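You operate a simulated robot arm through the tools that you are given. There is no shell and no other tool. Be economical: measure what you need, move in short steps, check, and stop when the job is done.

You are at the controls of a simulated two-armed robot. One attempt, no reset.

JOB
Set 65 % and 4 ms, then redo the weak weld, steadying the pedal with one hand.
Fine: focus on the grey carrier's ring; three pulses, pressed with the other hand; the joint ends sound; keep out from under the lens while the shield is shut and the view shows READY.
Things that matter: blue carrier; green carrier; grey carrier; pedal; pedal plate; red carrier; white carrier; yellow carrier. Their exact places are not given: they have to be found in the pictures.

It is judged by the outcome, as a careful person would: the job done as asked, and still so three seconds after it is handed in. It fails if anything else is knocked over, pushed out of place, dropped, spilled or broken.

ROBOT AND FRAMES
Two 7-joint arms with two-finger parallel grippers on one trunk, on a base that drives. Base frame: it is fixed to the floor where the robot stands at the start and does not move with it; the origin is under the middle of the robot, x ahead of it, y to its left, z up; the surface under the hand at the start is at about z = 0.8. Units: m, rad, N and s.
The left shoulder is at the start at [0.05, 0.165, 1.255], the right one opposite. With the tool pointing down near the work surface each hand reaches from about 0.1 to 0.66 m from the robot's upright axis, wherever it stands, measured 20 degrees to its own side. Places, roughly: pedal plate [0.6, -0.2, 0.8]. Payload 3.91 kg a hand.
The TCP of each hand is the grasp point between the finger pads, 0.03 m short of the fingertips. In the tool frame z runs along the fingers and y along their closing line. Largest opening 0.11 m; finger width 0.02, thickness 0.01; the body of the gripper, 0.048 by 0.112 m, starts 0.055 m behind the TCP.
Orientation is told as [roll, pitch, yaw] about the base's x, y, z axes, in that order, counted from this pose: with the fingers straight down and closing along the base's y, the tool's x points along the base's -x, its y along +y and its z along -z.

CONTROLS
- The arms move only by the tool play_rows. It takes "left_series", "right_series" or both (then of equal length, played together; a hand with none holds still); each is a list that holds one entry, the list of rows, each a list of 7 numbers: the finger opening in m, from 0 to 0.11, then the shift along the tool's x, y, z in m, then the turn, a rotation vector about the tool's x, y, z in rad. In form: [[[gripper, dx, dy, dz, ax, ay, az], ...]]. A call has 1 to 8 rows; each row is the pose to reach, as a shift and turn from the pose commanded when the call began, along the tool's axes at that moment. Rows are played at 5 a second. More than 0.05 m and 0.15 rad between two rows, or a gripper value outside its range, and nothing of the call is played. Where a pose cannot be reached the arm comes as near as it can. A force on the tool above 50 N (or 10 N above the force at the start of the call, whichever is more), or a blocked arm, ends the call early, and 0.2 s more pass. Each finger travels about 0.045 m/s and halts on what it meets, pressing with about 41 N; the grip force reading is that of the motor and also rises with nothing between the fingers. The clock runs only during rows and for 0.2 s after the last one: add rows that repeat a pose to give the fingers time. It gives the time, the measured TCP pose, the force on the tool (base axes), the opening and the grip force at its end, in the units of the frame above (readings bear some noise), with the torque about the TCP (base axes, N m) and any sound that the robot's microphone picked up, and new pictures: "show" is both (left out), scene, wrist or none (wrist: the cameras of the hands that moved).
- Cameras (640 x 400 px; columns grow to the right, rows downward): "scene" is now at [0.1139, -0.0182, 1.4215]; the picture's right is [-0.21, -0.98, 0.00], its down [-0.60, 0.13, -0.79] and it looks along [0.77, -0.16, -0.61] (base axes); focal length 247 px, centre (320, 200). "left" rides on the left gripper at [0.072, -0.017, -0.103] in its tool frame; the picture's right is [0.23, 0.97, 0.00], its down [-0.76, 0.18, -0.62] and it looks along [-0.61, 0.14, 0.78] (tool axes); focal length 222 px, centre (320, 200). "right" rides on the right gripper at [0.072, 0.017, -0.103] in its tool frame; the picture's right is [-0.23, 0.97, 0.00], its down [-0.76, -0.18, -0.62] and it looks along [-0.61, -0.14, 0.78] (tool axes); focal length 222 px, centre (320, 200).
- slide_trunk(by): slides the trunk up (or, below 0, down) by that many m; the arms and the scene camera ride with it, the base frame stays. It gives what a move gives, with no picture.
- base_move(legs): drives the robot by 1 to 6 legs, each [ahead, left, turn to the left] in m, m and rad, along the robot's own axes; the way and the turn of a leg run together, so that a leg with both is an arc; at most 1.5 m and 3.142 rad a leg. The arms and the cameras ride along, it lands a little off, and it stops where it bumps. It gives what a move gives, and a new picture of the scene camera.
- aim_head(pan, tilt): turns the head with the scene camera to pan (to the left, within 1.396 rad either way) and tilt (down, from -0.506 to 1.204), counted from straight ahead of the robot. It gives what a move gives, and a new picture of the scene camera.
- point_at(camera, pixels): for up to 12 pixels [column, row] of the newest picture of that camera ("zoom" is the newest enlarged one), the place [x, y, z] in the base frame of the surface seen there, good to about 0.002 m. The clock stands still meanwhile.
- close_up(camera, box): a new picture of the part [left, top, right, bottom] of that camera's present view, enlarged. The clock stands still meanwhile.
- hand_in(): hands the job in; it is judged then, once.

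Work in short steps. Measure before you move; look again where a grasp or a placing could have gone wrong, and mend it. You have 80 turns and 260 pictures in all, those below and enlarged ones among them. Open the grippers and draw the arms clear of the work before you hand the job in, unless the task says otherwise; then end with one line.

The tools are called after "Emit:" as a command line: name --argument value ..., lists and objects as JSON in quotes. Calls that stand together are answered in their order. play_rows: Moves the arms, as the interface text tells. Its arguments: {"type":"object","properties":{"left_series":{"type":"array"},"right_series":{"type":"array"},"show":{"type":"string","enum":["both","scene","wrist","none"]}},"required":[]} The other tools are called the same way: slide_trunk (by) slides the trunk up or down; base_move (legs) drives the base; aim_head (pan, tilt) turns the head that bears the scene camera; point_at (camera, pixels) gives the place of the surface under pixels of a picture; close_up (camera, box) takes an enlarged picture of a part of a camera's view; hand_in () hands the job in.

At the start:

```text
clock: 0.0
left_eef_pos: [0.407, 0.0873, 0.9994]
left_tool_rot: [0.0, 0.0, 0.001]
left_ft_force: [-0.8, 0.4, -0.4]
left_wrist_torque: [-0.03, 0.04, 0.0]
left_width: 0.1099
left_gripper_force: 0.1
right_eef_pos: [0.5135, -0.2488, 0.9997]
right_tool_rot: [-0.001, 0.0, 0.0]
right_ft_force: [0.5, 0.5, -0.5]
right_wrist_torque: [0.0, 0.02, 0.03]
right_width: 0.1101
right_gripper_force: 0.1
trunk travel left (down, up): [-0.475, 0.028]
robot x, y, heading: [-0.0028, -0.0, 0.005]
head pan, tilt: [-0.208, 0.66]
```

scene: 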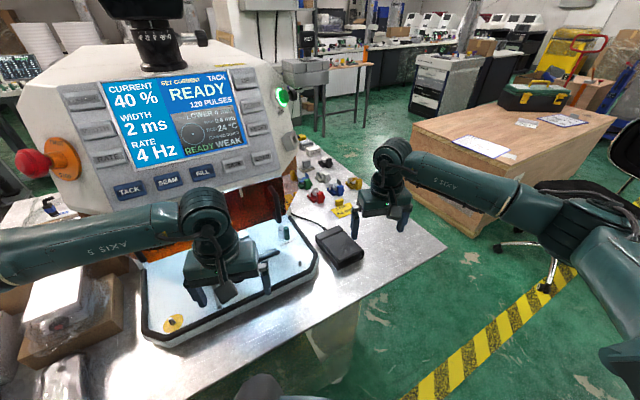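
right: 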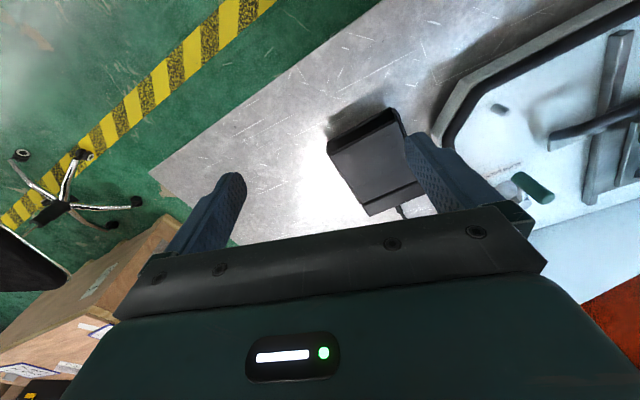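
left: 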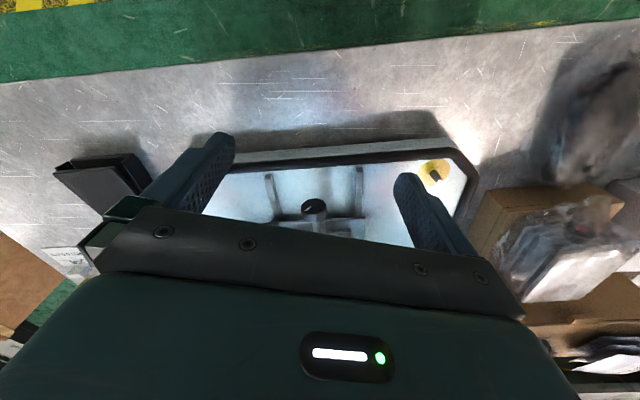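

The scene shows a laser welder with its panel (~[155,120]), a pedal at ~[340,245], and carriers at ~[330,180]. I enlarge these parts.

Emit:
close_up --camera "scene" --box '[0, 50, 300, 210]'

Emit:
close_up --camera "scene" --box '[270, 130, 390, 280]'

Emit:
close_up --camera "scene" --box '[120, 170, 330, 350]'

```text
2.13 times, centred on (150, 130) of scene
```

zoom: 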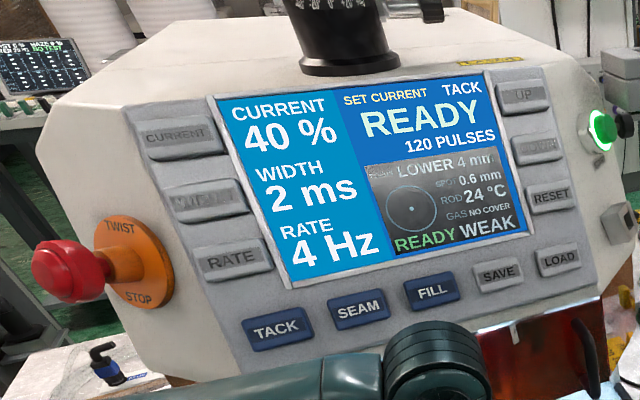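

```text
2.67 times, centred on (330, 205) of scene
```

zoom: 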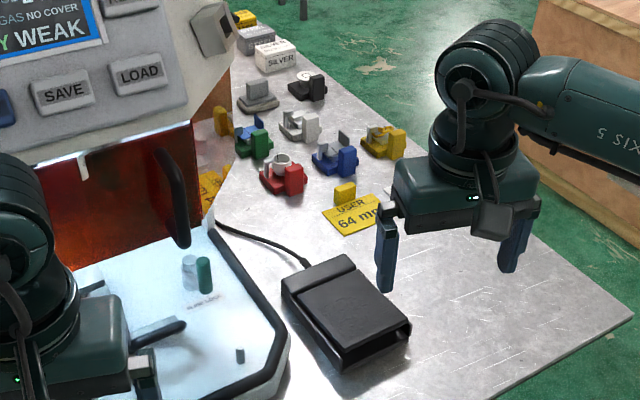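

```text
2.22 times, centred on (225, 260) of scene
```

zoom: 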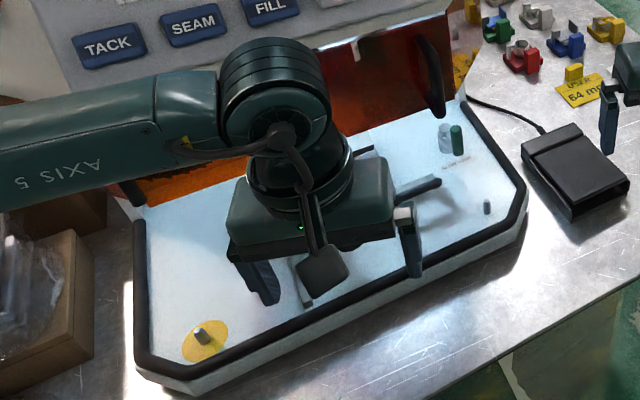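

The left hand hides the work tray. I draw it back and left to see the tray.

Emit:
play_rows --left_series '[[[0.11, 0.03, 0.03, 0, 0, 0, 0], [0.11, 0.06, 0.06, 0, 0, 0, 0], [0.11, 0.09, 0.09, 0, 0, 0, 0], [0.11, 0.12, 0.12, 0, 0, 0, 0], [0.11, 0.14, 0.15, 0, 0, 0, 0], [0.11, 0.16, 0.18, 0, 0, 0, 0]]]' --show "both"

Emit:
close_up --camera "scene" --box '[120, 170, 330, 350]'

Emit:
close_up --camera "scene" --box '[165, 80, 255, 160]'

Emit:
close_up --camera "scene" --box '[280, 130, 370, 220]'

```text
clock: 1.4
left_eef_pos: [0.2625, 0.2707, 0.9956]
left_tool_rot: [-0.002, 0.001, -0.004]
left_ft_force: [-0.5, -0.2, -0.1]
left_wrist_torque: [-0.01, -0.03, 0.03]
left_width: 0.1097
left_gripper_force: 0.1
left hand out of reach, approached as far as the arm can: row 6
right_eef_pos: [0.5122, -0.248, 1.0003]
right_tool_rot: [0.0, 0.001, -0.001]
right_ft_force: [-0.1, 0.6, 0.1]
right_wrist_torque: [-0.02, -0.01, -0.01]
right_width: 0.1099
right_gripper_force: 0.0
trunk travel left (down, up): [-0.475, 0.028]
robot x, y, heading: [-0.0002, 0.0001, 0.001]
head pan, tilt: [-0.208, 0.66]
```

scene: 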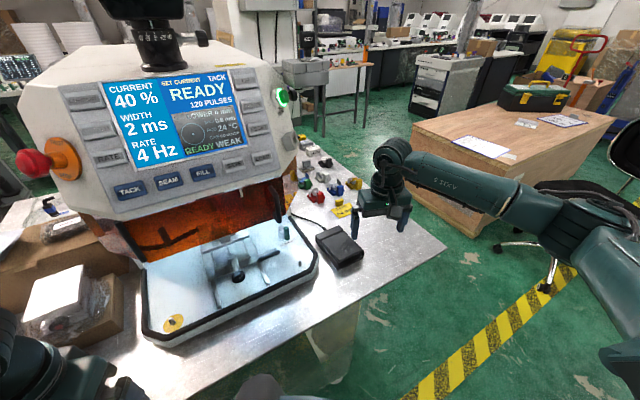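
left: 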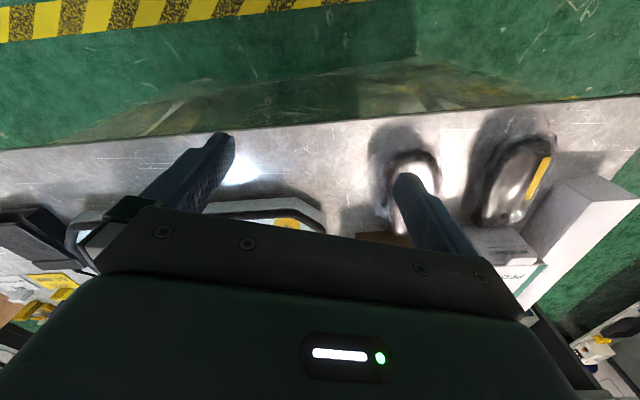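

```text
2.22 times, centred on (225, 260) of scene
```

zoom: 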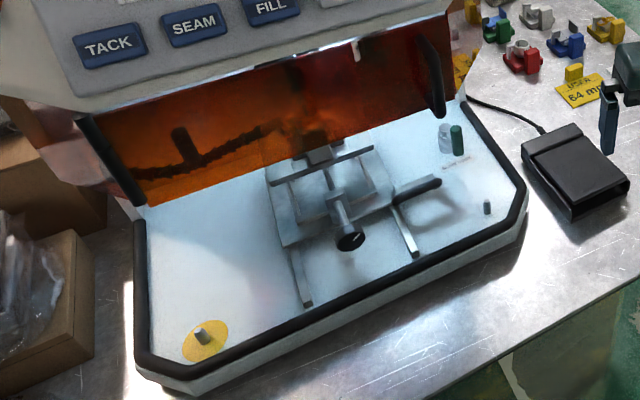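

```text
5.00 times, centred on (210, 120) of scene
```

zoom: 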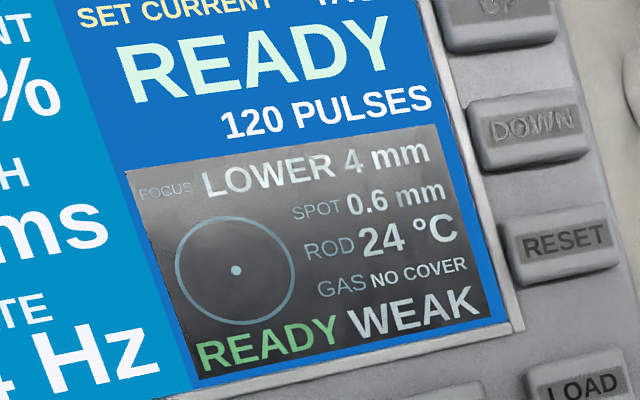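

```text
4.44 times, centred on (325, 175) of scene
```

zoom: 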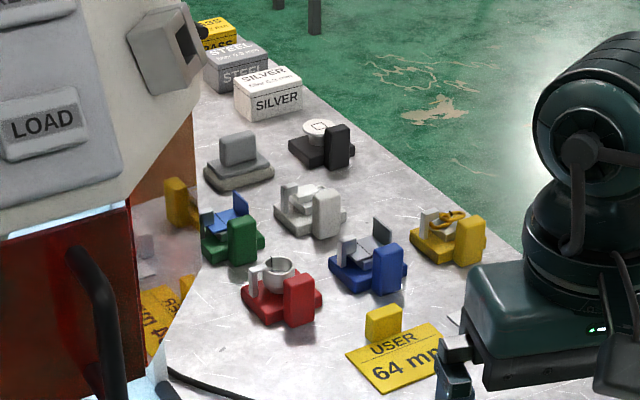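

I zoom further into the stage behind the amber shield and the panel's buttons.

Emit:
close_up --camera "scene" --box '[190, 205, 290, 285]'

Emit:
close_up --camera "scene" --box '[270, 200, 370, 280]'

Emit:
point_at --camera "scene" --pixels '[[83, 90], [97, 125], [105, 157], [247, 78], [255, 103], [258, 128], [262, 157], [130, 190], [238, 278], [275, 190], [268, 253], [340, 245]]'

```text
5.00 times, centred on (240, 245) of scene
```

zoom: 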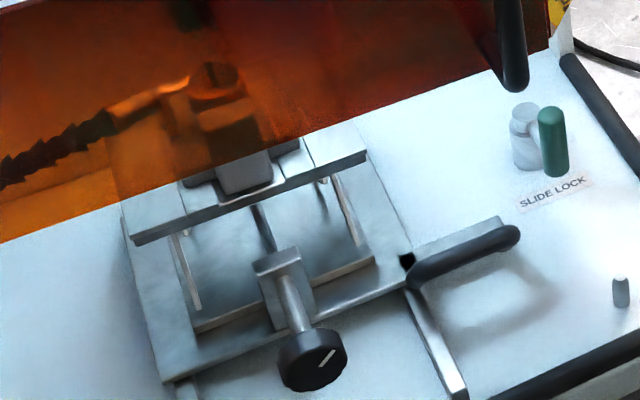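

```text
5.00 times, centred on (320, 240) of scene
```

zoom: 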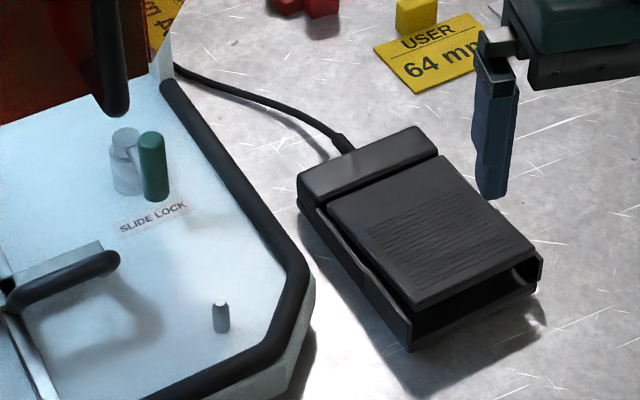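

```text
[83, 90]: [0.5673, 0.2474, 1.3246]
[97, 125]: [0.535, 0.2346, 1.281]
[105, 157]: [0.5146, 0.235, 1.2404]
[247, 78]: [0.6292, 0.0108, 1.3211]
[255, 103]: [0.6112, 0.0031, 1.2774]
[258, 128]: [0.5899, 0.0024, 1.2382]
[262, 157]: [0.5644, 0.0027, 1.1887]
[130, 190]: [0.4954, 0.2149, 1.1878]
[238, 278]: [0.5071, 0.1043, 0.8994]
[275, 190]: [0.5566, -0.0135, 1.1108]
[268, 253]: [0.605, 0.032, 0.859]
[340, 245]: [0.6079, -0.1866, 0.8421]
```

I pitch the left hand up and yaw it toward the machine so its camera looks under the lens head, keeping the hand outside the tray.

Emit:
play_rows --left_series '[[[0.11, -0.01, 0, 0.0, 0.03, -0.097, 0.097], [0.11, -0.02, 0, -0.0, 0.06, -0.194, 0.194], [0.11, -0.03, 0, 0.0, 0.09, -0.291, 0.291], [0.11, -0.04, 0, 0.0, 0.12, -0.388, 0.388], [0.11, -0.05, 0, 0.0, 0.15, -0.485, 0.485], [0.11, -0.05, 0, 0.0, 0.18, -0.582, 0.582]]]' --show "wrist"

```text
clock: 2.8
left_eef_pos: [0.3125, 0.2719, 0.9945]
left_tool_rot: [0.004, -0.603, -0.604]
left_ft_force: [0.1, 0.5, -0.1]
left_wrist_torque: [-0.04, 0.0, 0.0]
left_width: 0.11
left_gripper_force: 0.1
left hand out of reach, approached as far as the arm can: row 1, 2, 3, 4, 5
right_eef_pos: [0.513, -0.2478, 1.0007]
right_tool_rot: [-0.001, -0.002, 0.001]
right_ft_force: [0.3, -1.0, -1.2]
right_wrist_torque: [-0.03, -0.03, 0.01]
right_width: 0.11
right_gripper_force: 0.0
trunk travel left (down, up): [-0.475, 0.028]
robot x, y, heading: [0.0041, 0.004, -0.001]
head pan, tilt: [-0.208, 0.66]
```

left: 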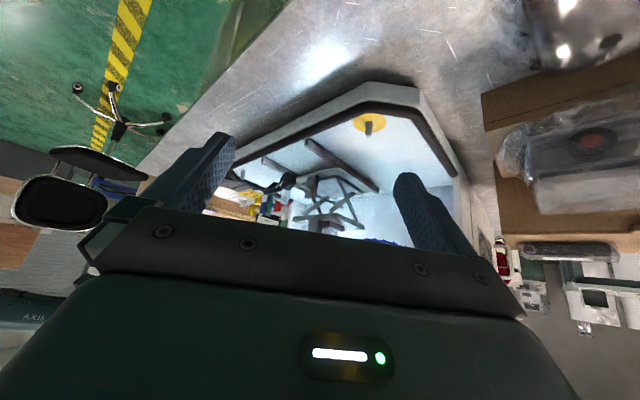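

The stage appears upside-down between the fingers around [310,200]; I enlarge it.

Emit:
close_up --camera "left" --box '[220, 110, 420, 245]'

Emit:
slide_trunk --by -0.1

Emit:
close_up --camera "scene" --box '[130, 150, 290, 250]'

```text
2.96 times, centred on (320, 178) of left
```

zoom: 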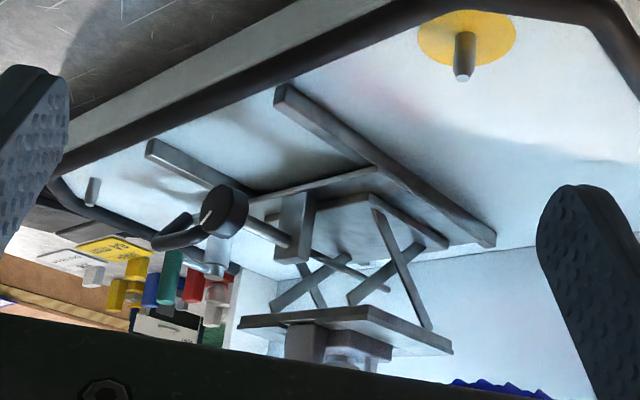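

```text
clock: 4.1
left_eef_pos: [0.3125, 0.2715, 0.8953]
left_tool_rot: [0.0, -0.6, -0.6]
left_ft_force: [-1.2, 0.1, -0.3]
left_wrist_torque: [0.01, 0.0, -0.02]
left_width: 0.1099
left_gripper_force: 0.1
right_eef_pos: [0.5133, -0.247, 0.9001]
right_tool_rot: [0.0, -0.001, 0.0]
right_ft_force: [0.1, 0.2, -0.1]
right_wrist_torque: [-0.01, 0.01, -0.02]
right_width: 0.1096
right_gripper_force: 0.1
trunk travel left (down, up): [-0.375, 0.128]
robot x, y, heading: [0.0036, 0.0002, -0.005]
head pan, tilt: [-0.208, 0.66]
```

```text
4.00 times, centred on (210, 200) of scene
```

zoom: 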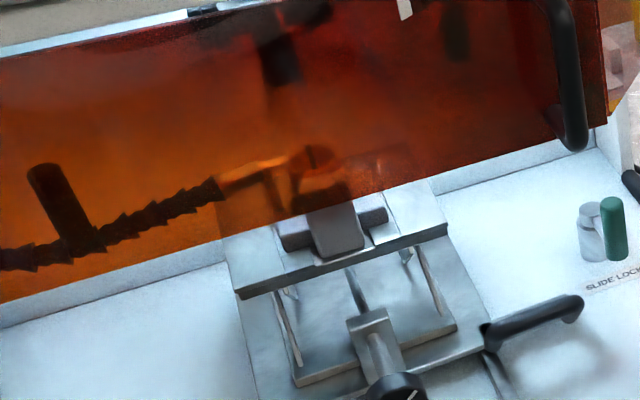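

The carrier on the stage behind the shield looks grey with a ring, with a hose nozzle next to it. I check the items on the machine's right side and measure several points.

Emit:
close_up --camera "scene" --box '[250, 40, 330, 120]'

Emit:
close_up --camera "scene" --box '[0, 0, 280, 160]'

Emit:
point_at --camera "scene" --pixels '[[140, 222], [205, 210], [270, 188], [272, 172], [283, 205], [213, 205], [215, 213], [205, 190], [185, 197], [143, 200], [144, 212], [309, 248]]'

```text
5.00 times, centred on (290, 80) of scene
```

zoom: 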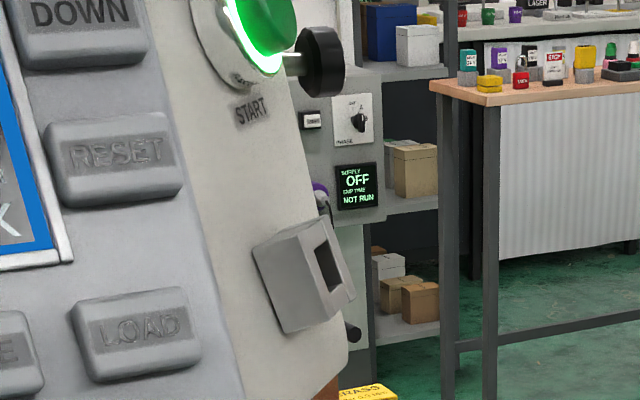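

```text
2.29 times, centred on (140, 80) of scene
```

zoom: 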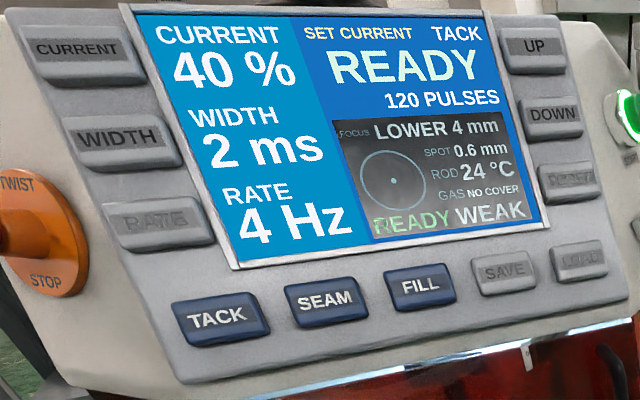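

```text
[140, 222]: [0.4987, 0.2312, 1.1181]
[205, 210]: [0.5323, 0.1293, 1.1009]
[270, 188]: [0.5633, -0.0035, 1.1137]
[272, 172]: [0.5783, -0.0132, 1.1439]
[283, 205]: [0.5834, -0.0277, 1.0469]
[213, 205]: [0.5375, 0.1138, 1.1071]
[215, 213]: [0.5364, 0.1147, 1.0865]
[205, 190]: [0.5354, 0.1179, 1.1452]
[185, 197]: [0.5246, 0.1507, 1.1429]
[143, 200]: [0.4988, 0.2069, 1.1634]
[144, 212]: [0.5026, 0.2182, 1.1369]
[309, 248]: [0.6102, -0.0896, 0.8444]
```

The shield's lower edge seems about z≈1.06, so it may be raised now. I lift both hands and level the left one so I can lower the trunk for a lower view.

Emit:
play_rows --left_series '[[[0.11, -0.0226, 0, -0.033, -0.03, 0.097, -0.097], [0.11, -0.0452, 0, -0.066, -0.06, 0.194, -0.194], [0.11, -0.068, 0, -0.099, -0.09, 0.291, -0.291], [0.11, -0.09, 0, -0.132, -0.12, 0.388, -0.388], [0.11, -0.113, 0, -0.165, -0.15, 0.485, -0.485], [0.11, -0.136, 0, -0.198, -0.18, 0.582, -0.582]]]' --right_series '[[[0.11, 0.01, -0.01, -0.04, 0, 0, 0], [0.11, 0.02, -0.02, -0.08, 0, 0, 0], [0.11, 0.03, -0.03, -0.12, 0, 0, 0], [0.11, 0.05, -0.04, -0.16, 0, 0, 0], [0.11, 0.07, -0.05, -0.2, 0, 0, 0], [0.11, 0.09, -0.06, -0.24, 0, 0, 0]]]' --show "none"

Emit:
slide_trunk --by -0.22

Emit:
aim_head --pan 0.1 --tilt 0.25

Emit:
close_up --camera "scene" --box '[200, 120, 460, 290]'

```text
clock: 5.5
left_eef_pos: [0.3113, 0.2718, 1.1351]
left_tool_rot: [0.001, 0.004, 0.002]
left_ft_force: [0.6, -0.1, 0.2]
left_wrist_torque: [0.04, -0.04, 0.01]
left_width: 0.1103
left_gripper_force: 0.0
left hand out of reach, approached as far as the arm can: row 1, 2
right_eef_pos: [0.422, -0.3078, 1.1417]
right_tool_rot: [0.0, -0.003, 0.0]
right_ft_force: [-0.7, 0.1, 0.0]
right_wrist_torque: [-0.02, -0.06, -0.01]
right_width: 0.11
right_gripper_force: 0.0
trunk travel left (down, up): [-0.375, 0.128]
robot x, y, heading: [0.0011, -0.0008, 0.007]
head pan, tilt: [-0.208, 0.66]
```

```text
clock: 7.9
left_eef_pos: [0.3121, 0.2718, 0.9144]
left_tool_rot: [0.001, 0.0, -0.003]
left_ft_force: [-0.8, -0.2, 0.1]
left_wrist_torque: [0.01, 0.03, -0.01]
left_width: 0.11
left_gripper_force: 0.1
right_eef_pos: [0.424, -0.3076, 0.9204]
right_tool_rot: [0.0, -0.002, -0.001]
right_ft_force: [0.7, -0.5, -0.3]
right_wrist_torque: [-0.01, -0.01, 0.03]
right_width: 0.1101
right_gripper_force: 0.1
trunk travel left (down, up): [-0.155, 0.348]
robot x, y, heading: [0.0017, 0.0036, 0.002]
head pan, tilt: [-0.208, 0.66]
```

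```text
clock: 8.7
left_eef_pos: [0.313, 0.2713, 0.9131]
left_tool_rot: [0.001, 0.001, 0.0]
left_ft_force: [0.0, 0.0, -0.3]
left_wrist_torque: [-0.01, 0.01, 0.01]
left_width: 0.1102
left_gripper_force: 0.1
right_eef_pos: [0.4233, -0.3077, 0.9202]
right_tool_rot: [-0.001, -0.002, 0.0]
right_ft_force: [-0.6, 0.8, 0.0]
right_wrist_torque: [-0.01, 0.02, 0.04]
right_width: 0.1102
right_gripper_force: 0.0
trunk travel left (down, up): [-0.155, 0.348]
robot x, y, heading: [0.0015, -0.0022, -0.003]
head pan, tilt: [0.099, 0.25]
```

scene: 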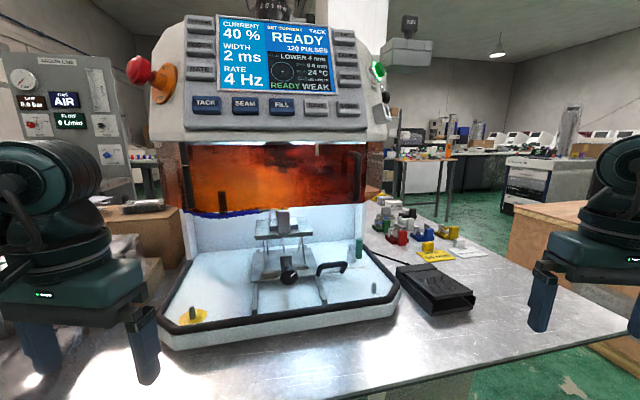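

```text
2.35 times, centred on (330, 205) of scene
```

zoom: 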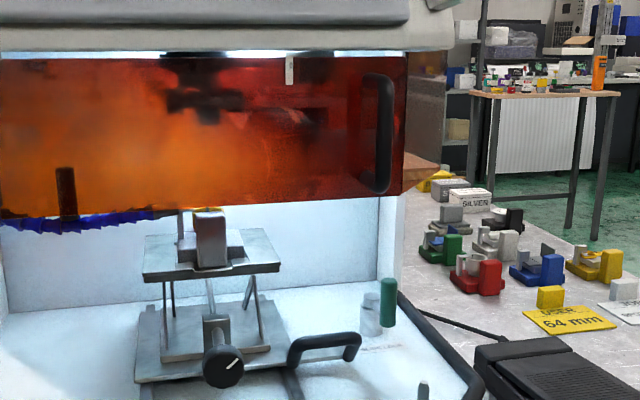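

Now the view is good: stage under the shield, a gauge panel at left [60,110] and cards at right. I enlarge these.

Emit:
close_up --camera "scene" --box '[0, 40, 160, 180]'

Emit:
close_up --camera "scene" --box '[240, 195, 350, 265]'

Emit:
close_up --camera "scene" --box '[370, 190, 490, 270]'

Emit:
close_up --camera "scene" --box '[180, 0, 410, 140]'

Emit:
point_at --camera "scene" --pixels '[[205, 217], [280, 207], [350, 200], [360, 165], [356, 190], [190, 316], [290, 275], [358, 248], [285, 223], [280, 240], [323, 142], [335, 268]]'

```text
2.86 times, centred on (80, 110) of scene
```

zoom: 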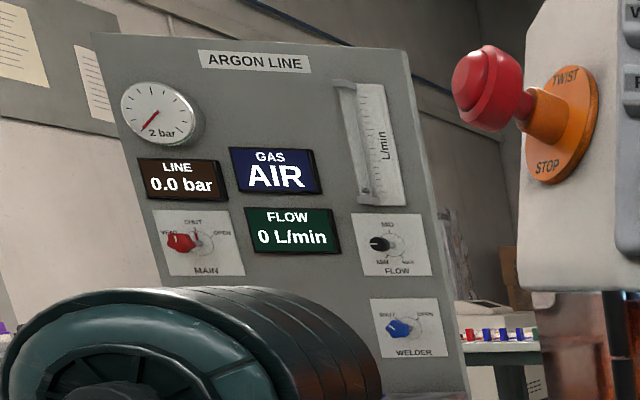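

```text
5.71 times, centred on (295, 230) of scene
```

zoom: 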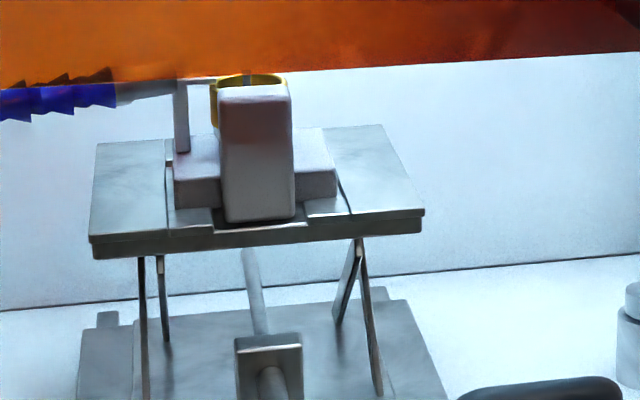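

```text
5.00 times, centred on (430, 230) of scene
```

zoom: 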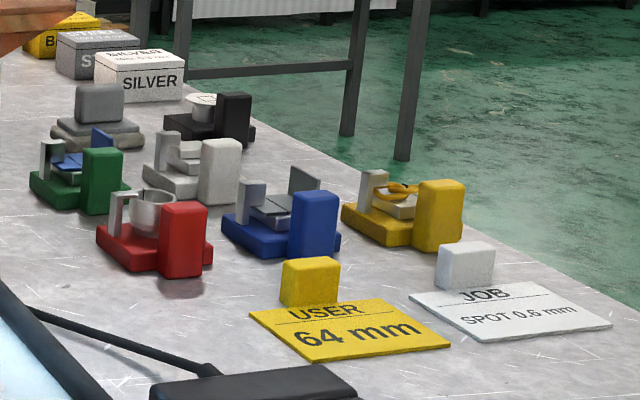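

```text
2.78 times, centred on (295, 70) of scene
```

zoom: 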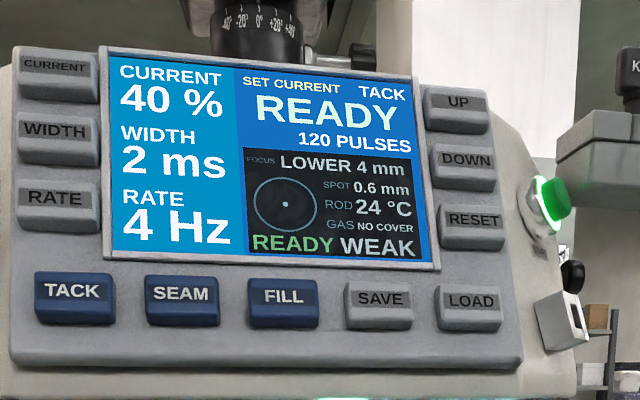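

```text
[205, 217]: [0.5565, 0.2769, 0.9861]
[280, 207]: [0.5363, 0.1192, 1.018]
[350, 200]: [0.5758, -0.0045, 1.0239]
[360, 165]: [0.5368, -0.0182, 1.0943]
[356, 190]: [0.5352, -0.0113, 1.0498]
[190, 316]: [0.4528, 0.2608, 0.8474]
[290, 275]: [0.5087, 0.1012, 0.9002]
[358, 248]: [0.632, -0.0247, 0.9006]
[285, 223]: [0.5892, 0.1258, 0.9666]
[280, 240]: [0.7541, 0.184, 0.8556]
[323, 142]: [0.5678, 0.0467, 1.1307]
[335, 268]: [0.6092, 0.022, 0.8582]
```

The job card says spot 0.6 mm (already set), and the panel needs CURRENT/WIDTH raised with UP. I raise the trunk back, and look at the panel and argon board positions.

Emit:
slide_trunk --by 0.32

Emit:
aim_head --pan 0.1 --tilt 0.4

Emit:
close_up --camera "scene" --box '[150, 70, 420, 240]'

```text
clock: 11.9
left_eef_pos: [0.3128, 0.2717, 1.2342]
left_tool_rot: [0.001, 0.0, 0.001]
left_ft_force: [0.4, -0.6, 0.7]
left_wrist_torque: [0.0, 0.0, -0.02]
left_width: 0.1102
left_gripper_force: 0.0
right_eef_pos: [0.4244, -0.3072, 1.2408]
right_tool_rot: [0.0, 0.0, -0.001]
right_ft_force: [-0.3, -0.8, 0.3]
right_wrist_torque: [0.02, -0.01, 0.0]
right_width: 0.1101
right_gripper_force: 0.1
trunk travel left (down, up): [-0.475, 0.028]
robot x, y, heading: [-0.0006, 0.0025, -0.001]
head pan, tilt: [0.099, 0.25]
```

```text
clock: 12.6
left_eef_pos: [0.3133, 0.2707, 1.2332]
left_tool_rot: [0.001, -0.001, -0.001]
left_ft_force: [0.0, 0.0, -0.2]
left_wrist_torque: [0.01, 0.01, -0.03]
left_width: 0.11
left_gripper_force: 0.0
right_eef_pos: [0.4233, -0.3073, 1.2397]
right_tool_rot: [0.0, -0.002, -0.002]
right_ft_force: [-0.6, -0.4, -0.1]
right_wrist_torque: [0.0, 0.01, -0.02]
right_width: 0.11
right_gripper_force: 0.0
trunk travel left (down, up): [-0.475, 0.028]
robot x, y, heading: [-0.0015, 0.0028, -0.001]
head pan, tilt: [0.099, 0.4]
```

scene: 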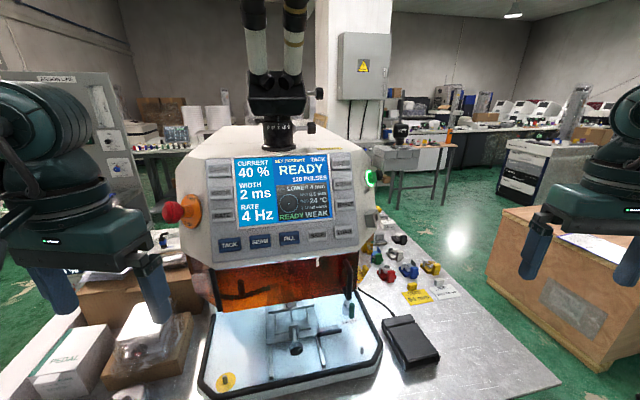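

```text
2.35 times, centred on (285, 155) of scene
```

zoom: 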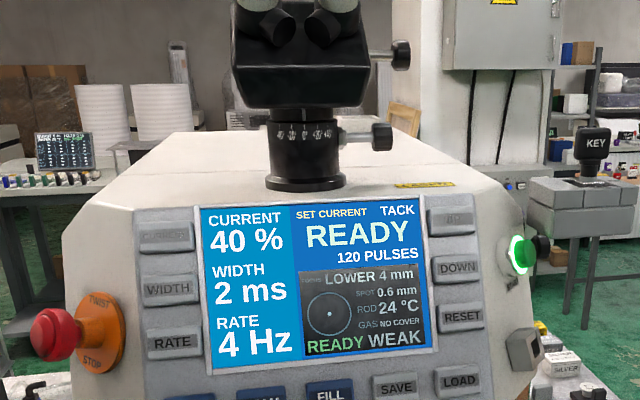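

I measure the buttons in this view, plus the argon board and its knobs.

Emit:
point_at --camera "scene" --pixels '[[219, 169], [220, 192], [223, 214], [342, 162], [343, 183], [346, 204], [344, 231], [115, 165], [110, 135], [262, 240], [290, 238], [330, 185]]'

Emit:
close_up --camera "scene" --box '[30, 70, 140, 180]'

```text
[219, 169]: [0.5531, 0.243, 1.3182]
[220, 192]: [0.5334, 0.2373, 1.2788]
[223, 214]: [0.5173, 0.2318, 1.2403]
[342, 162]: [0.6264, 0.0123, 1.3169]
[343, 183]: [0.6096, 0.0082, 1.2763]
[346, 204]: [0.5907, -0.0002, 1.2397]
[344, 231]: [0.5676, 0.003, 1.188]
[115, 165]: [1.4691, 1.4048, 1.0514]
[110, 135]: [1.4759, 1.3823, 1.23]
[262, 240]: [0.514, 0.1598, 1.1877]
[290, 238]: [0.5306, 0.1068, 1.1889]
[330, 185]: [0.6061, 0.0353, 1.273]
```

```text
3.64 times, centred on (85, 125) of scene
```

zoom: 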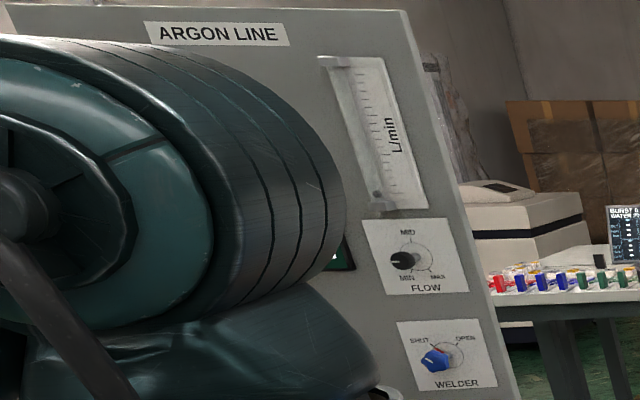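

I bring the right hand, closing, pointed square at the panel in front of UP (face at [0.626,0.012,1.317]), stopping about 7 cm short.

Emit:
play_rows --right_series '[[[0.0, -0.0146, 0.0365, -0.0148, -0.0218, -0.1418, -0.034], [0.0, -0.0292, 0.073, -0.0295, -0.0437, -0.2835, -0.068], [0.0, -0.0439, 0.1095, -0.0443, -0.0656, -0.4253, -0.102], [0.0, -0.0585, 0.146, -0.059, -0.0874, -0.567, -0.136], [0.0, -0.0731, 0.1825, -0.0738, -0.1092, -0.7088, -0.17], [0.0, -0.0877, 0.219, -0.0885, -0.1311, -0.8505, -0.204], [0.0, -0.1024, 0.2555, -0.1033, -0.153, -0.9923, -0.238], [0.0, -0.117, 0.292, -0.118, -0.1748, -1.134, -0.272]]]' --show "scene"

Emit:
close_up --camera "scene" --box '[200, 110, 400, 260]'

```text
clock: 14.4
left_eef_pos: [0.3135, 0.2715, 1.2335]
left_tool_rot: [-0.002, 0.001, 0.002]
left_ft_force: [0.3, 0.1, 0.7]
left_wrist_torque: [0.02, 0.01, 0.02]
left_width: 0.11
left_gripper_force: 0.0
right_eef_pos: [0.5402, -0.0135, 1.3584]
right_tool_rot: [-0.003, -1.145, 0.31]
right_ft_force: [0.2, 0.0, 0.0]
right_wrist_torque: [-0.02, -0.05, -0.03]
right_width: 0.0001
right_gripper_force: 37.7
trunk travel left (down, up): [-0.475, 0.028]
robot x, y, heading: [-0.0003, -0.0003, 0.003]
head pan, tilt: [0.099, 0.4]
```

scene: 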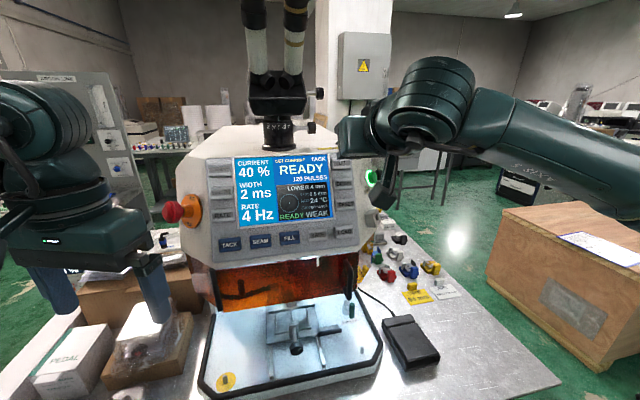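

```text
2.67 times, centred on (300, 185) of scene
```

zoom: 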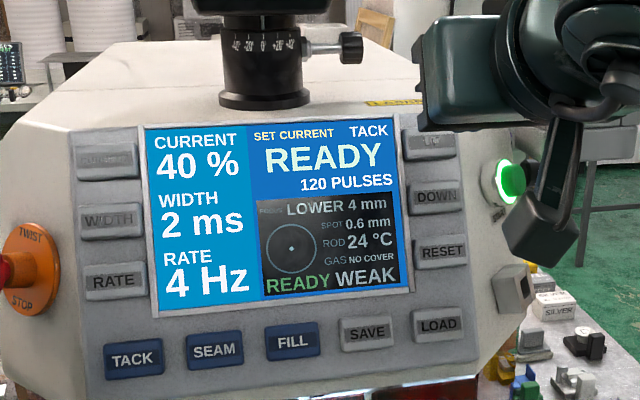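

The hand is aligned on UP. I press once: advance ~69 mm gap plus a few mm, then back off, and read the display.

Emit:
play_rows --right_series '[[[0.0, 0, 0, 0.03, 0, 0, 0], [0.0, 0, 0, 0.058, 0, 0, 0], [0.0, 0, 0, 0.068, 0, 0, 0], [0.0, 0, 0, 0.074, 0, 0, 0], [0.0, 0, 0, 0.06, 0, 0, 0], [0.0, 0, 0, 0.055, 0, 0, 0]]]' --show "scene"

Emit:
close_up --camera "scene" --box '[200, 110, 400, 260]'

```text
clock: 15.8
left_eef_pos: [0.3133, 0.2707, 1.2338]
left_tool_rot: [0.0, 0.001, 0.0]
left_ft_force: [-0.4, 0.5, 0.2]
left_wrist_torque: [-0.01, -0.03, -0.01]
left_width: 0.11
left_gripper_force: 0.1
right_eef_pos: [0.5866, -0.0008, 1.3363]
right_tool_rot: [-0.001, -1.143, 0.307]
right_ft_force: [0.0, 0.2, 0.2]
right_wrist_torque: [-0.03, -0.03, -0.01]
right_width: 0.0001
right_gripper_force: 37.6
trunk travel left (down, up): [-0.475, 0.028]
robot x, y, heading: [-0.0005, -0.0011, 0.003]
head pan, tilt: [0.099, 0.4]
```

scene: 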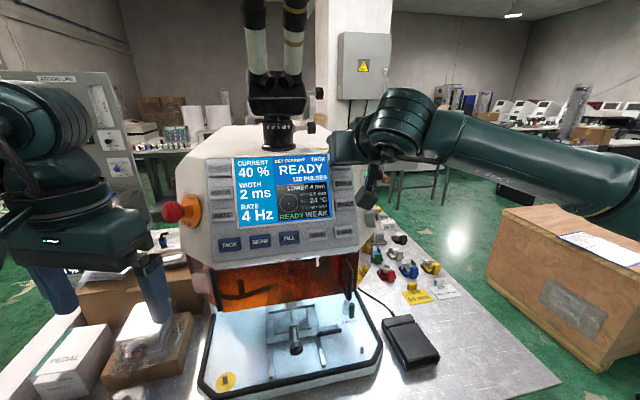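

```text
2.67 times, centred on (300, 185) of scene
```

zoom: 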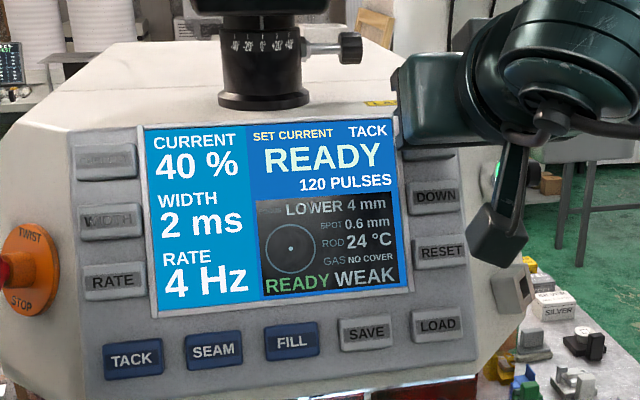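

No change on the display; contact may not have been deep enough. I advance to 10 mm past the face and hold to read the force.

Emit:
play_rows --right_series '[[[0.0, 0, 0, 0.012, 0, 0, 0], [0.0, 0, 0, 0.018, 0, 0, 0], [0.0, 0, 0, 0.024, 0, 0, 0]]]' --show "none"

Emit:
close_up --camera "scene" --box '[200, 110, 400, 260]'

```text
clock: 16.6
left_eef_pos: [0.3115, 0.271, 1.2352]
left_tool_rot: [-0.001, 0.0, 0.002]
left_ft_force: [0.0, -0.4, -0.9]
left_wrist_torque: [0.01, -0.01, -0.01]
left_width: 0.1099
left_gripper_force: 0.1
right_eef_pos: [0.6059, 0.0051, 1.3276]
right_tool_rot: [0.001, -1.145, 0.307]
right_ft_force: [-8.9, -2.7, 1.0]
right_wrist_torque: [-0.05, 0.14, 0.02]
right_width: 0.0
right_gripper_force: 37.6
trunk travel left (down, up): [-0.475, 0.028]
robot x, y, heading: [0.0013, -0.0001, 0.003]
head pan, tilt: [0.099, 0.4]
heard: click
```

```text
2.67 times, centred on (300, 185) of scene
```

zoom: 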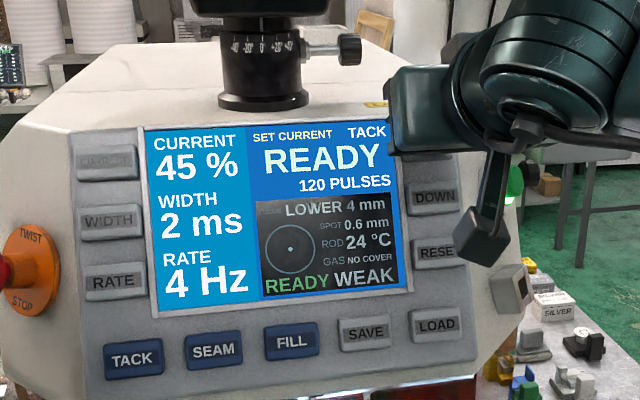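

A click and 45 %: each press adds 5 %. I do four more presses, ending released count to be checked.

Emit:
play_rows --right_series '[[[0.0, 0, 0, -0.014, 0, 0, 0], [0.0, 0, 0, 0.001, 0, 0, 0], [0.0, 0, 0, -0.014, 0, 0, 0], [0.0, 0, 0, 0.001, 0, 0, 0], [0.0, 0, 0, -0.014, 0, 0, 0], [0.0, 0, 0, 0.001, 0, 0, 0], [0.0, 0, 0, -0.018, 0, 0, 0]]]' --show "none"

Emit:
close_up --camera "scene" --box '[200, 110, 400, 260]'

```text
clock: 18.2
left_eef_pos: [0.3136, 0.27, 1.2345]
left_tool_rot: [-0.001, 0.001, 0.0]
left_ft_force: [0.4, 0.2, -0.1]
left_wrist_torque: [-0.01, 0.0, 0.02]
left_width: 0.1099
left_gripper_force: 0.1
right_eef_pos: [0.5926, 0.0017, 1.3322]
right_tool_rot: [0.001, -1.142, 0.306]
right_ft_force: [-0.8, 0.1, 0.3]
right_wrist_torque: [0.0, 0.01, -0.01]
right_width: 0.0001
right_gripper_force: 37.4
trunk travel left (down, up): [-0.475, 0.028]
robot x, y, heading: [0.0037, -0.0003, -0.0]
head pan, tilt: [0.099, 0.4]
heard: click, click, click
```

```text
2.67 times, centred on (300, 185) of scene
```

zoom: 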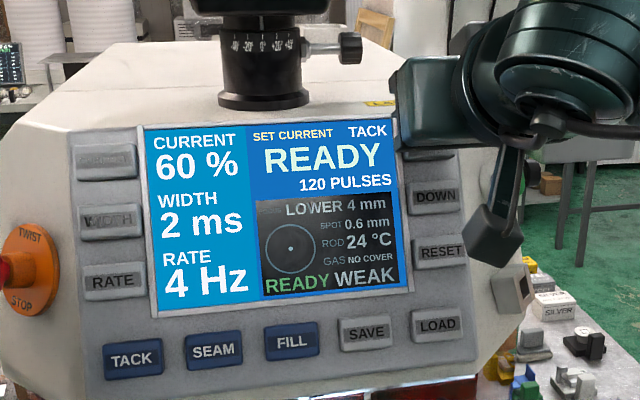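

60 %. I press UP once more, and measure the emergency stop's place before bringing the left hand near WIDTH.

Emit:
play_rows --right_series '[[[0.0, 0, 0, 0.004, 0, 0, 0], [0.0, 0, 0, 0.019, 0, 0, 0], [0.0, 0, 0, 0.004, 0, 0, 0], [0.0, 0, 0, -0.012, 0, 0, 0]]]' --show "scene"

Emit:
close_up --camera "scene" --box '[150, 110, 400, 260]'

Emit:
point_at --camera "scene" --pixels '[[172, 211], [180, 212], [190, 211], [172, 204], [172, 218]]'

```text
clock: 19.2
left_eef_pos: [0.3119, 0.2705, 1.2336]
left_tool_rot: [0.001, -0.001, 0.001]
left_ft_force: [0.1, -0.4, 0.4]
left_wrist_torque: [0.01, -0.02, 0.01]
left_width: 0.1099
left_gripper_force: 0.1
right_eef_pos: [0.5824, -0.0015, 1.3391]
right_tool_rot: [0.0, -1.143, 0.305]
right_ft_force: [-0.5, 0.5, 0.6]
right_wrist_torque: [0.01, -0.02, 0.04]
right_width: 0.0
right_gripper_force: 37.2
trunk travel left (down, up): [-0.475, 0.028]
robot x, y, heading: [-0.0011, -0.0016, 0.001]
head pan, tilt: [0.099, 0.4]
heard: click
```

scene: 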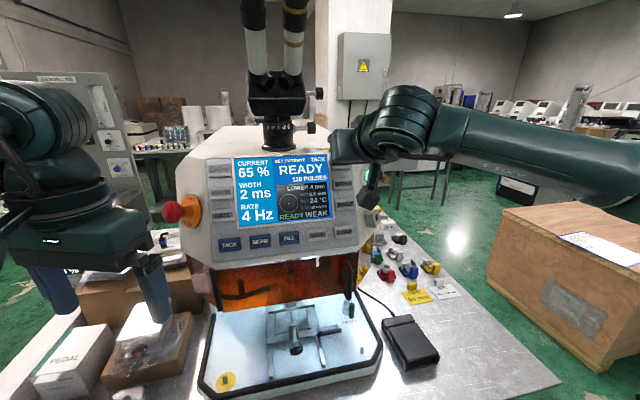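

```text
2.56 times, centred on (275, 185) of scene
```

zoom: 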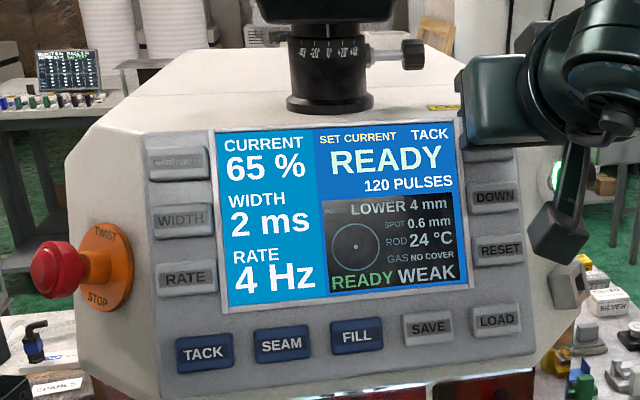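

```text
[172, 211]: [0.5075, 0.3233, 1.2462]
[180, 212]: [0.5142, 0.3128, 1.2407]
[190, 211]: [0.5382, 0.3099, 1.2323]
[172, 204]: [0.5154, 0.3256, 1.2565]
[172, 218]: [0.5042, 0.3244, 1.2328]
```

65 % set. Left hand now goes to hover in front of WIDTH ([0.533,0.237,1.279]), clear of the stop at y≥0.31.

Emit:
play_rows --left_series '[[[0.0, -0.0166, -0.0076, -0.0108, -0.0218, -0.1418, -0.034], [0.0, -0.0333, -0.0153, -0.0215, -0.0437, -0.2835, -0.068], [0.0, -0.05, -0.0229, -0.0323, -0.0656, -0.4253, -0.102], [0.0, -0.0665, -0.0305, -0.043, -0.0874, -0.567, -0.136], [0.0, -0.0831, -0.0381, -0.0538, -0.1092, -0.7088, -0.17], [0.0, -0.0998, -0.0458, -0.0645, -0.1311, -0.8505, -0.204], [0.0, -0.1164, -0.0534, -0.0753, -0.153, -0.9923, -0.238], [0.0, -0.133, -0.061, -0.086, -0.1748, -1.134, -0.272]]]' --show "scene"

```text
clock: 21.0
left_eef_pos: [0.4454, 0.2123, 1.3203]
left_tool_rot: [-0.003, -1.146, 0.31]
left_ft_force: [0.4, 0.2, -0.2]
left_wrist_torque: [0.03, 0.02, -0.03]
left_width: 0.0
left_gripper_force: 37.4
right_eef_pos: [0.5838, -0.0026, 1.3387]
right_tool_rot: [0.0, -1.143, 0.305]
right_ft_force: [-0.3, -0.4, -0.1]
right_wrist_torque: [-0.01, 0.01, 0.02]
right_width: 0.0002
right_gripper_force: 38.0
trunk travel left (down, up): [-0.475, 0.028]
robot x, y, heading: [0.0004, 0.0005, 0.002]
head pan, tilt: [0.099, 0.4]
```

scene: 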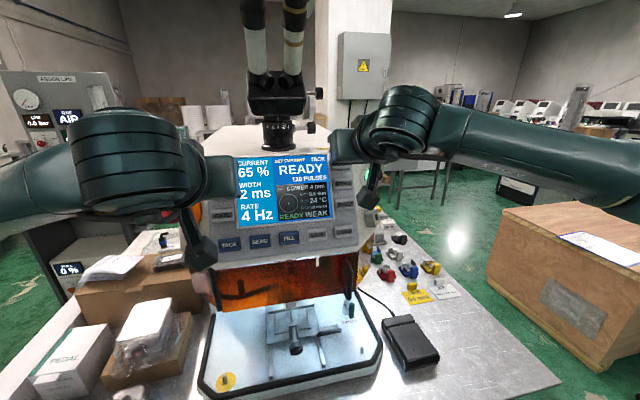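

Aligned with WIDTH. I press it once and back off.

Emit:
play_rows --left_series '[[[0.0, 0, 0, 0.035, 0, 0, 0], [0.0, 0, 0, 0.064, 0, 0, 0], [0.0, 0, 0, 0.074, 0, 0, 0], [0.0, 0, 0, 0.081, 0, 0, 0], [0.0, 0, 0, 0.066, 0, 0, 0], [0.0, 0, 0, 0.04, 0, 0, 0]]]' --show "none"

Emit:
close_up --camera "scene" --box '[200, 110, 400, 260]'

```text
clock: 22.4
left_eef_pos: [0.4789, 0.2198, 1.304]
left_tool_rot: [0.0, -1.144, 0.307]
left_ft_force: [0.1, -0.8, -0.1]
left_wrist_torque: [0.0, -0.01, 0.0]
left_width: 0.0001
left_gripper_force: 37.2
right_eef_pos: [0.5821, -0.0018, 1.3383]
right_tool_rot: [0.001, -1.142, 0.306]
right_ft_force: [-1.2, -0.1, -0.2]
right_wrist_torque: [0.02, -0.01, 0.01]
right_width: 0.0001
right_gripper_force: 37.3
trunk travel left (down, up): [-0.475, 0.028]
robot x, y, heading: [0.0022, -0.0006, 0.001]
head pan, tilt: [0.099, 0.4]
heard: click
```

```text
2.67 times, centred on (300, 185) of scene
```

zoom: 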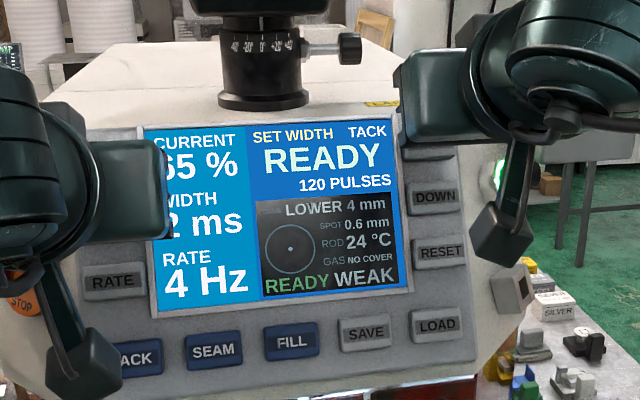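

SET WIDTH is active. I press UP once with the right hand while the left hand draws back along its axis.

Emit:
play_rows --right_series '[[[0.0, 0, 0, 0.016, 0, 0, 0], [0.0, 0, 0, 0.031, 0, 0, 0], [0.0, 0, 0, 0.016, 0, 0, 0]]]' --left_series '[[[0.0, 0, 0, -0.03, 0, 0, 0], [0.0, 0, -0.0, -0.06, 0, 0, 0], [0.0, 0, 0.0, -0.09, 0, 0, 0]]]' --show "none"

Emit:
close_up --camera "scene" --box '[200, 110, 400, 260]'

```text
clock: 23.2
left_eef_pos: [0.4022, 0.1941, 1.3411]
left_tool_rot: [0.001, -1.145, 0.304]
left_ft_force: [0.2, -0.7, 0.2]
left_wrist_torque: [0.0, 0.04, 0.03]
left_width: 0.0
left_gripper_force: 37.6
right_eef_pos: [0.5946, 0.0021, 1.3317]
right_tool_rot: [0.0, -1.141, 0.305]
right_ft_force: [-0.2, -0.4, 0.1]
right_wrist_torque: [0.0, -0.02, 0.05]
right_width: 0.0
right_gripper_force: 37.6
trunk travel left (down, up): [-0.475, 0.028]
robot x, y, heading: [0.0043, 0.0041, -0.001]
head pan, tilt: [0.099, 0.4]
heard: click
```

```text
2.67 times, centred on (300, 185) of scene
```

zoom: 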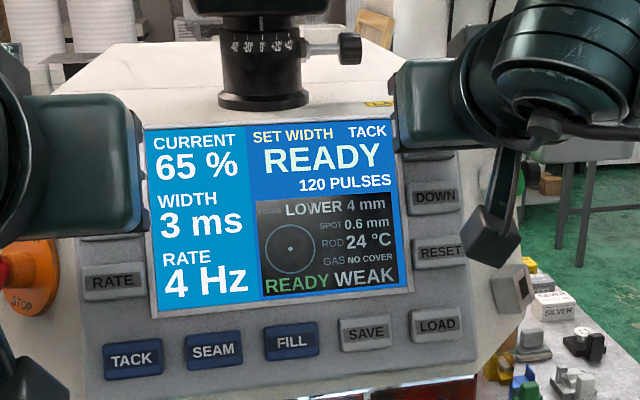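

3 ms. One more UP press gives 4 ms; then the right hand backs away from the panel.

Emit:
play_rows --right_series '[[[0.0, 0, 0, 0.015, 0, 0, 0], [0.0, 0, 0, -0.005, 0, 0, 0], [0.0, 0, 0, -0.045, 0, 0, 0], [0.0, 0, -0.045, -0.06, 0, 0, 0], [0.0, 0, -0.09, -0.07, 0, 0, 0]]]' --show "scene"

Emit:
close_up --camera "scene" --box '[200, 110, 400, 260]'

Emit:
close_up --camera "scene" --box '[240, 300, 360, 380]'

Emit:
point_at --camera "scene" --pixels '[[296, 348], [290, 348], [302, 348], [296, 354], [296, 340], [295, 333], [293, 385], [220, 382], [208, 389], [270, 398]]'

```text
clock: 24.4
left_eef_pos: [0.4026, 0.1952, 1.3397]
left_tool_rot: [0.0, -1.142, 0.304]
left_ft_force: [0.0, 1.4, -0.4]
left_wrist_torque: [-0.04, 0.01, 0.01]
left_width: 0.0
left_gripper_force: 37.5
right_eef_pos: [0.5624, -0.1038, 1.36]
right_tool_rot: [0.0, -1.142, 0.308]
right_ft_force: [-0.6, 0.6, -0.3]
right_wrist_torque: [0.01, -0.04, 0.01]
right_width: 0.0001
right_gripper_force: 37.9
trunk travel left (down, up): [-0.475, 0.028]
robot x, y, heading: [0.0015, -0.0021, -0.004]
head pan, tilt: [0.099, 0.4]
heard: click
```

scene: 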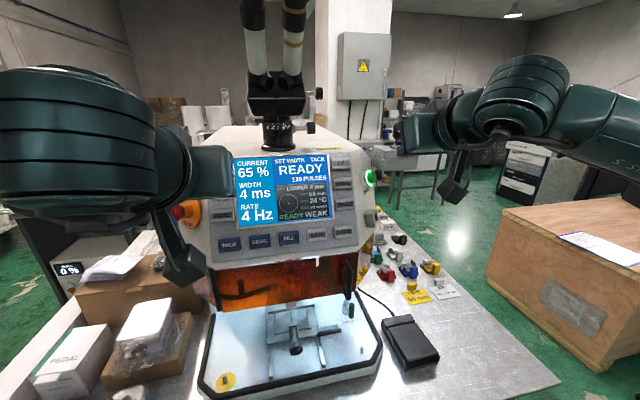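

```text
2.67 times, centred on (300, 185) of scene
```

zoom: 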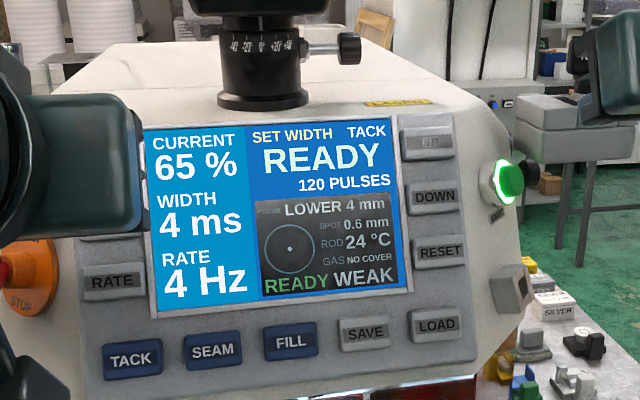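

```text
5.00 times, centred on (300, 340) of scene
```

zoom: 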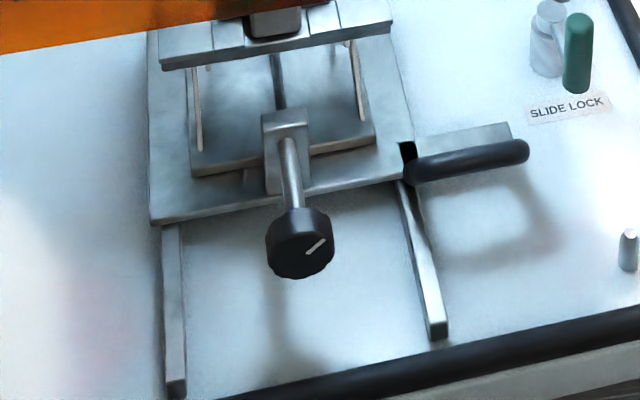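

```text
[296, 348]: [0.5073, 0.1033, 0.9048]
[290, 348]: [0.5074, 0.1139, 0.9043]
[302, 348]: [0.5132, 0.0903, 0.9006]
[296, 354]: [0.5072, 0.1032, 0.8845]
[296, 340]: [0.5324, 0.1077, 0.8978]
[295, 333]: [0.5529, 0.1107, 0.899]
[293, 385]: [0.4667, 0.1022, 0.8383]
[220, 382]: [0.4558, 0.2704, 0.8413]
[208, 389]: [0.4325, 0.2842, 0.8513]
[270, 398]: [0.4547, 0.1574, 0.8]
```

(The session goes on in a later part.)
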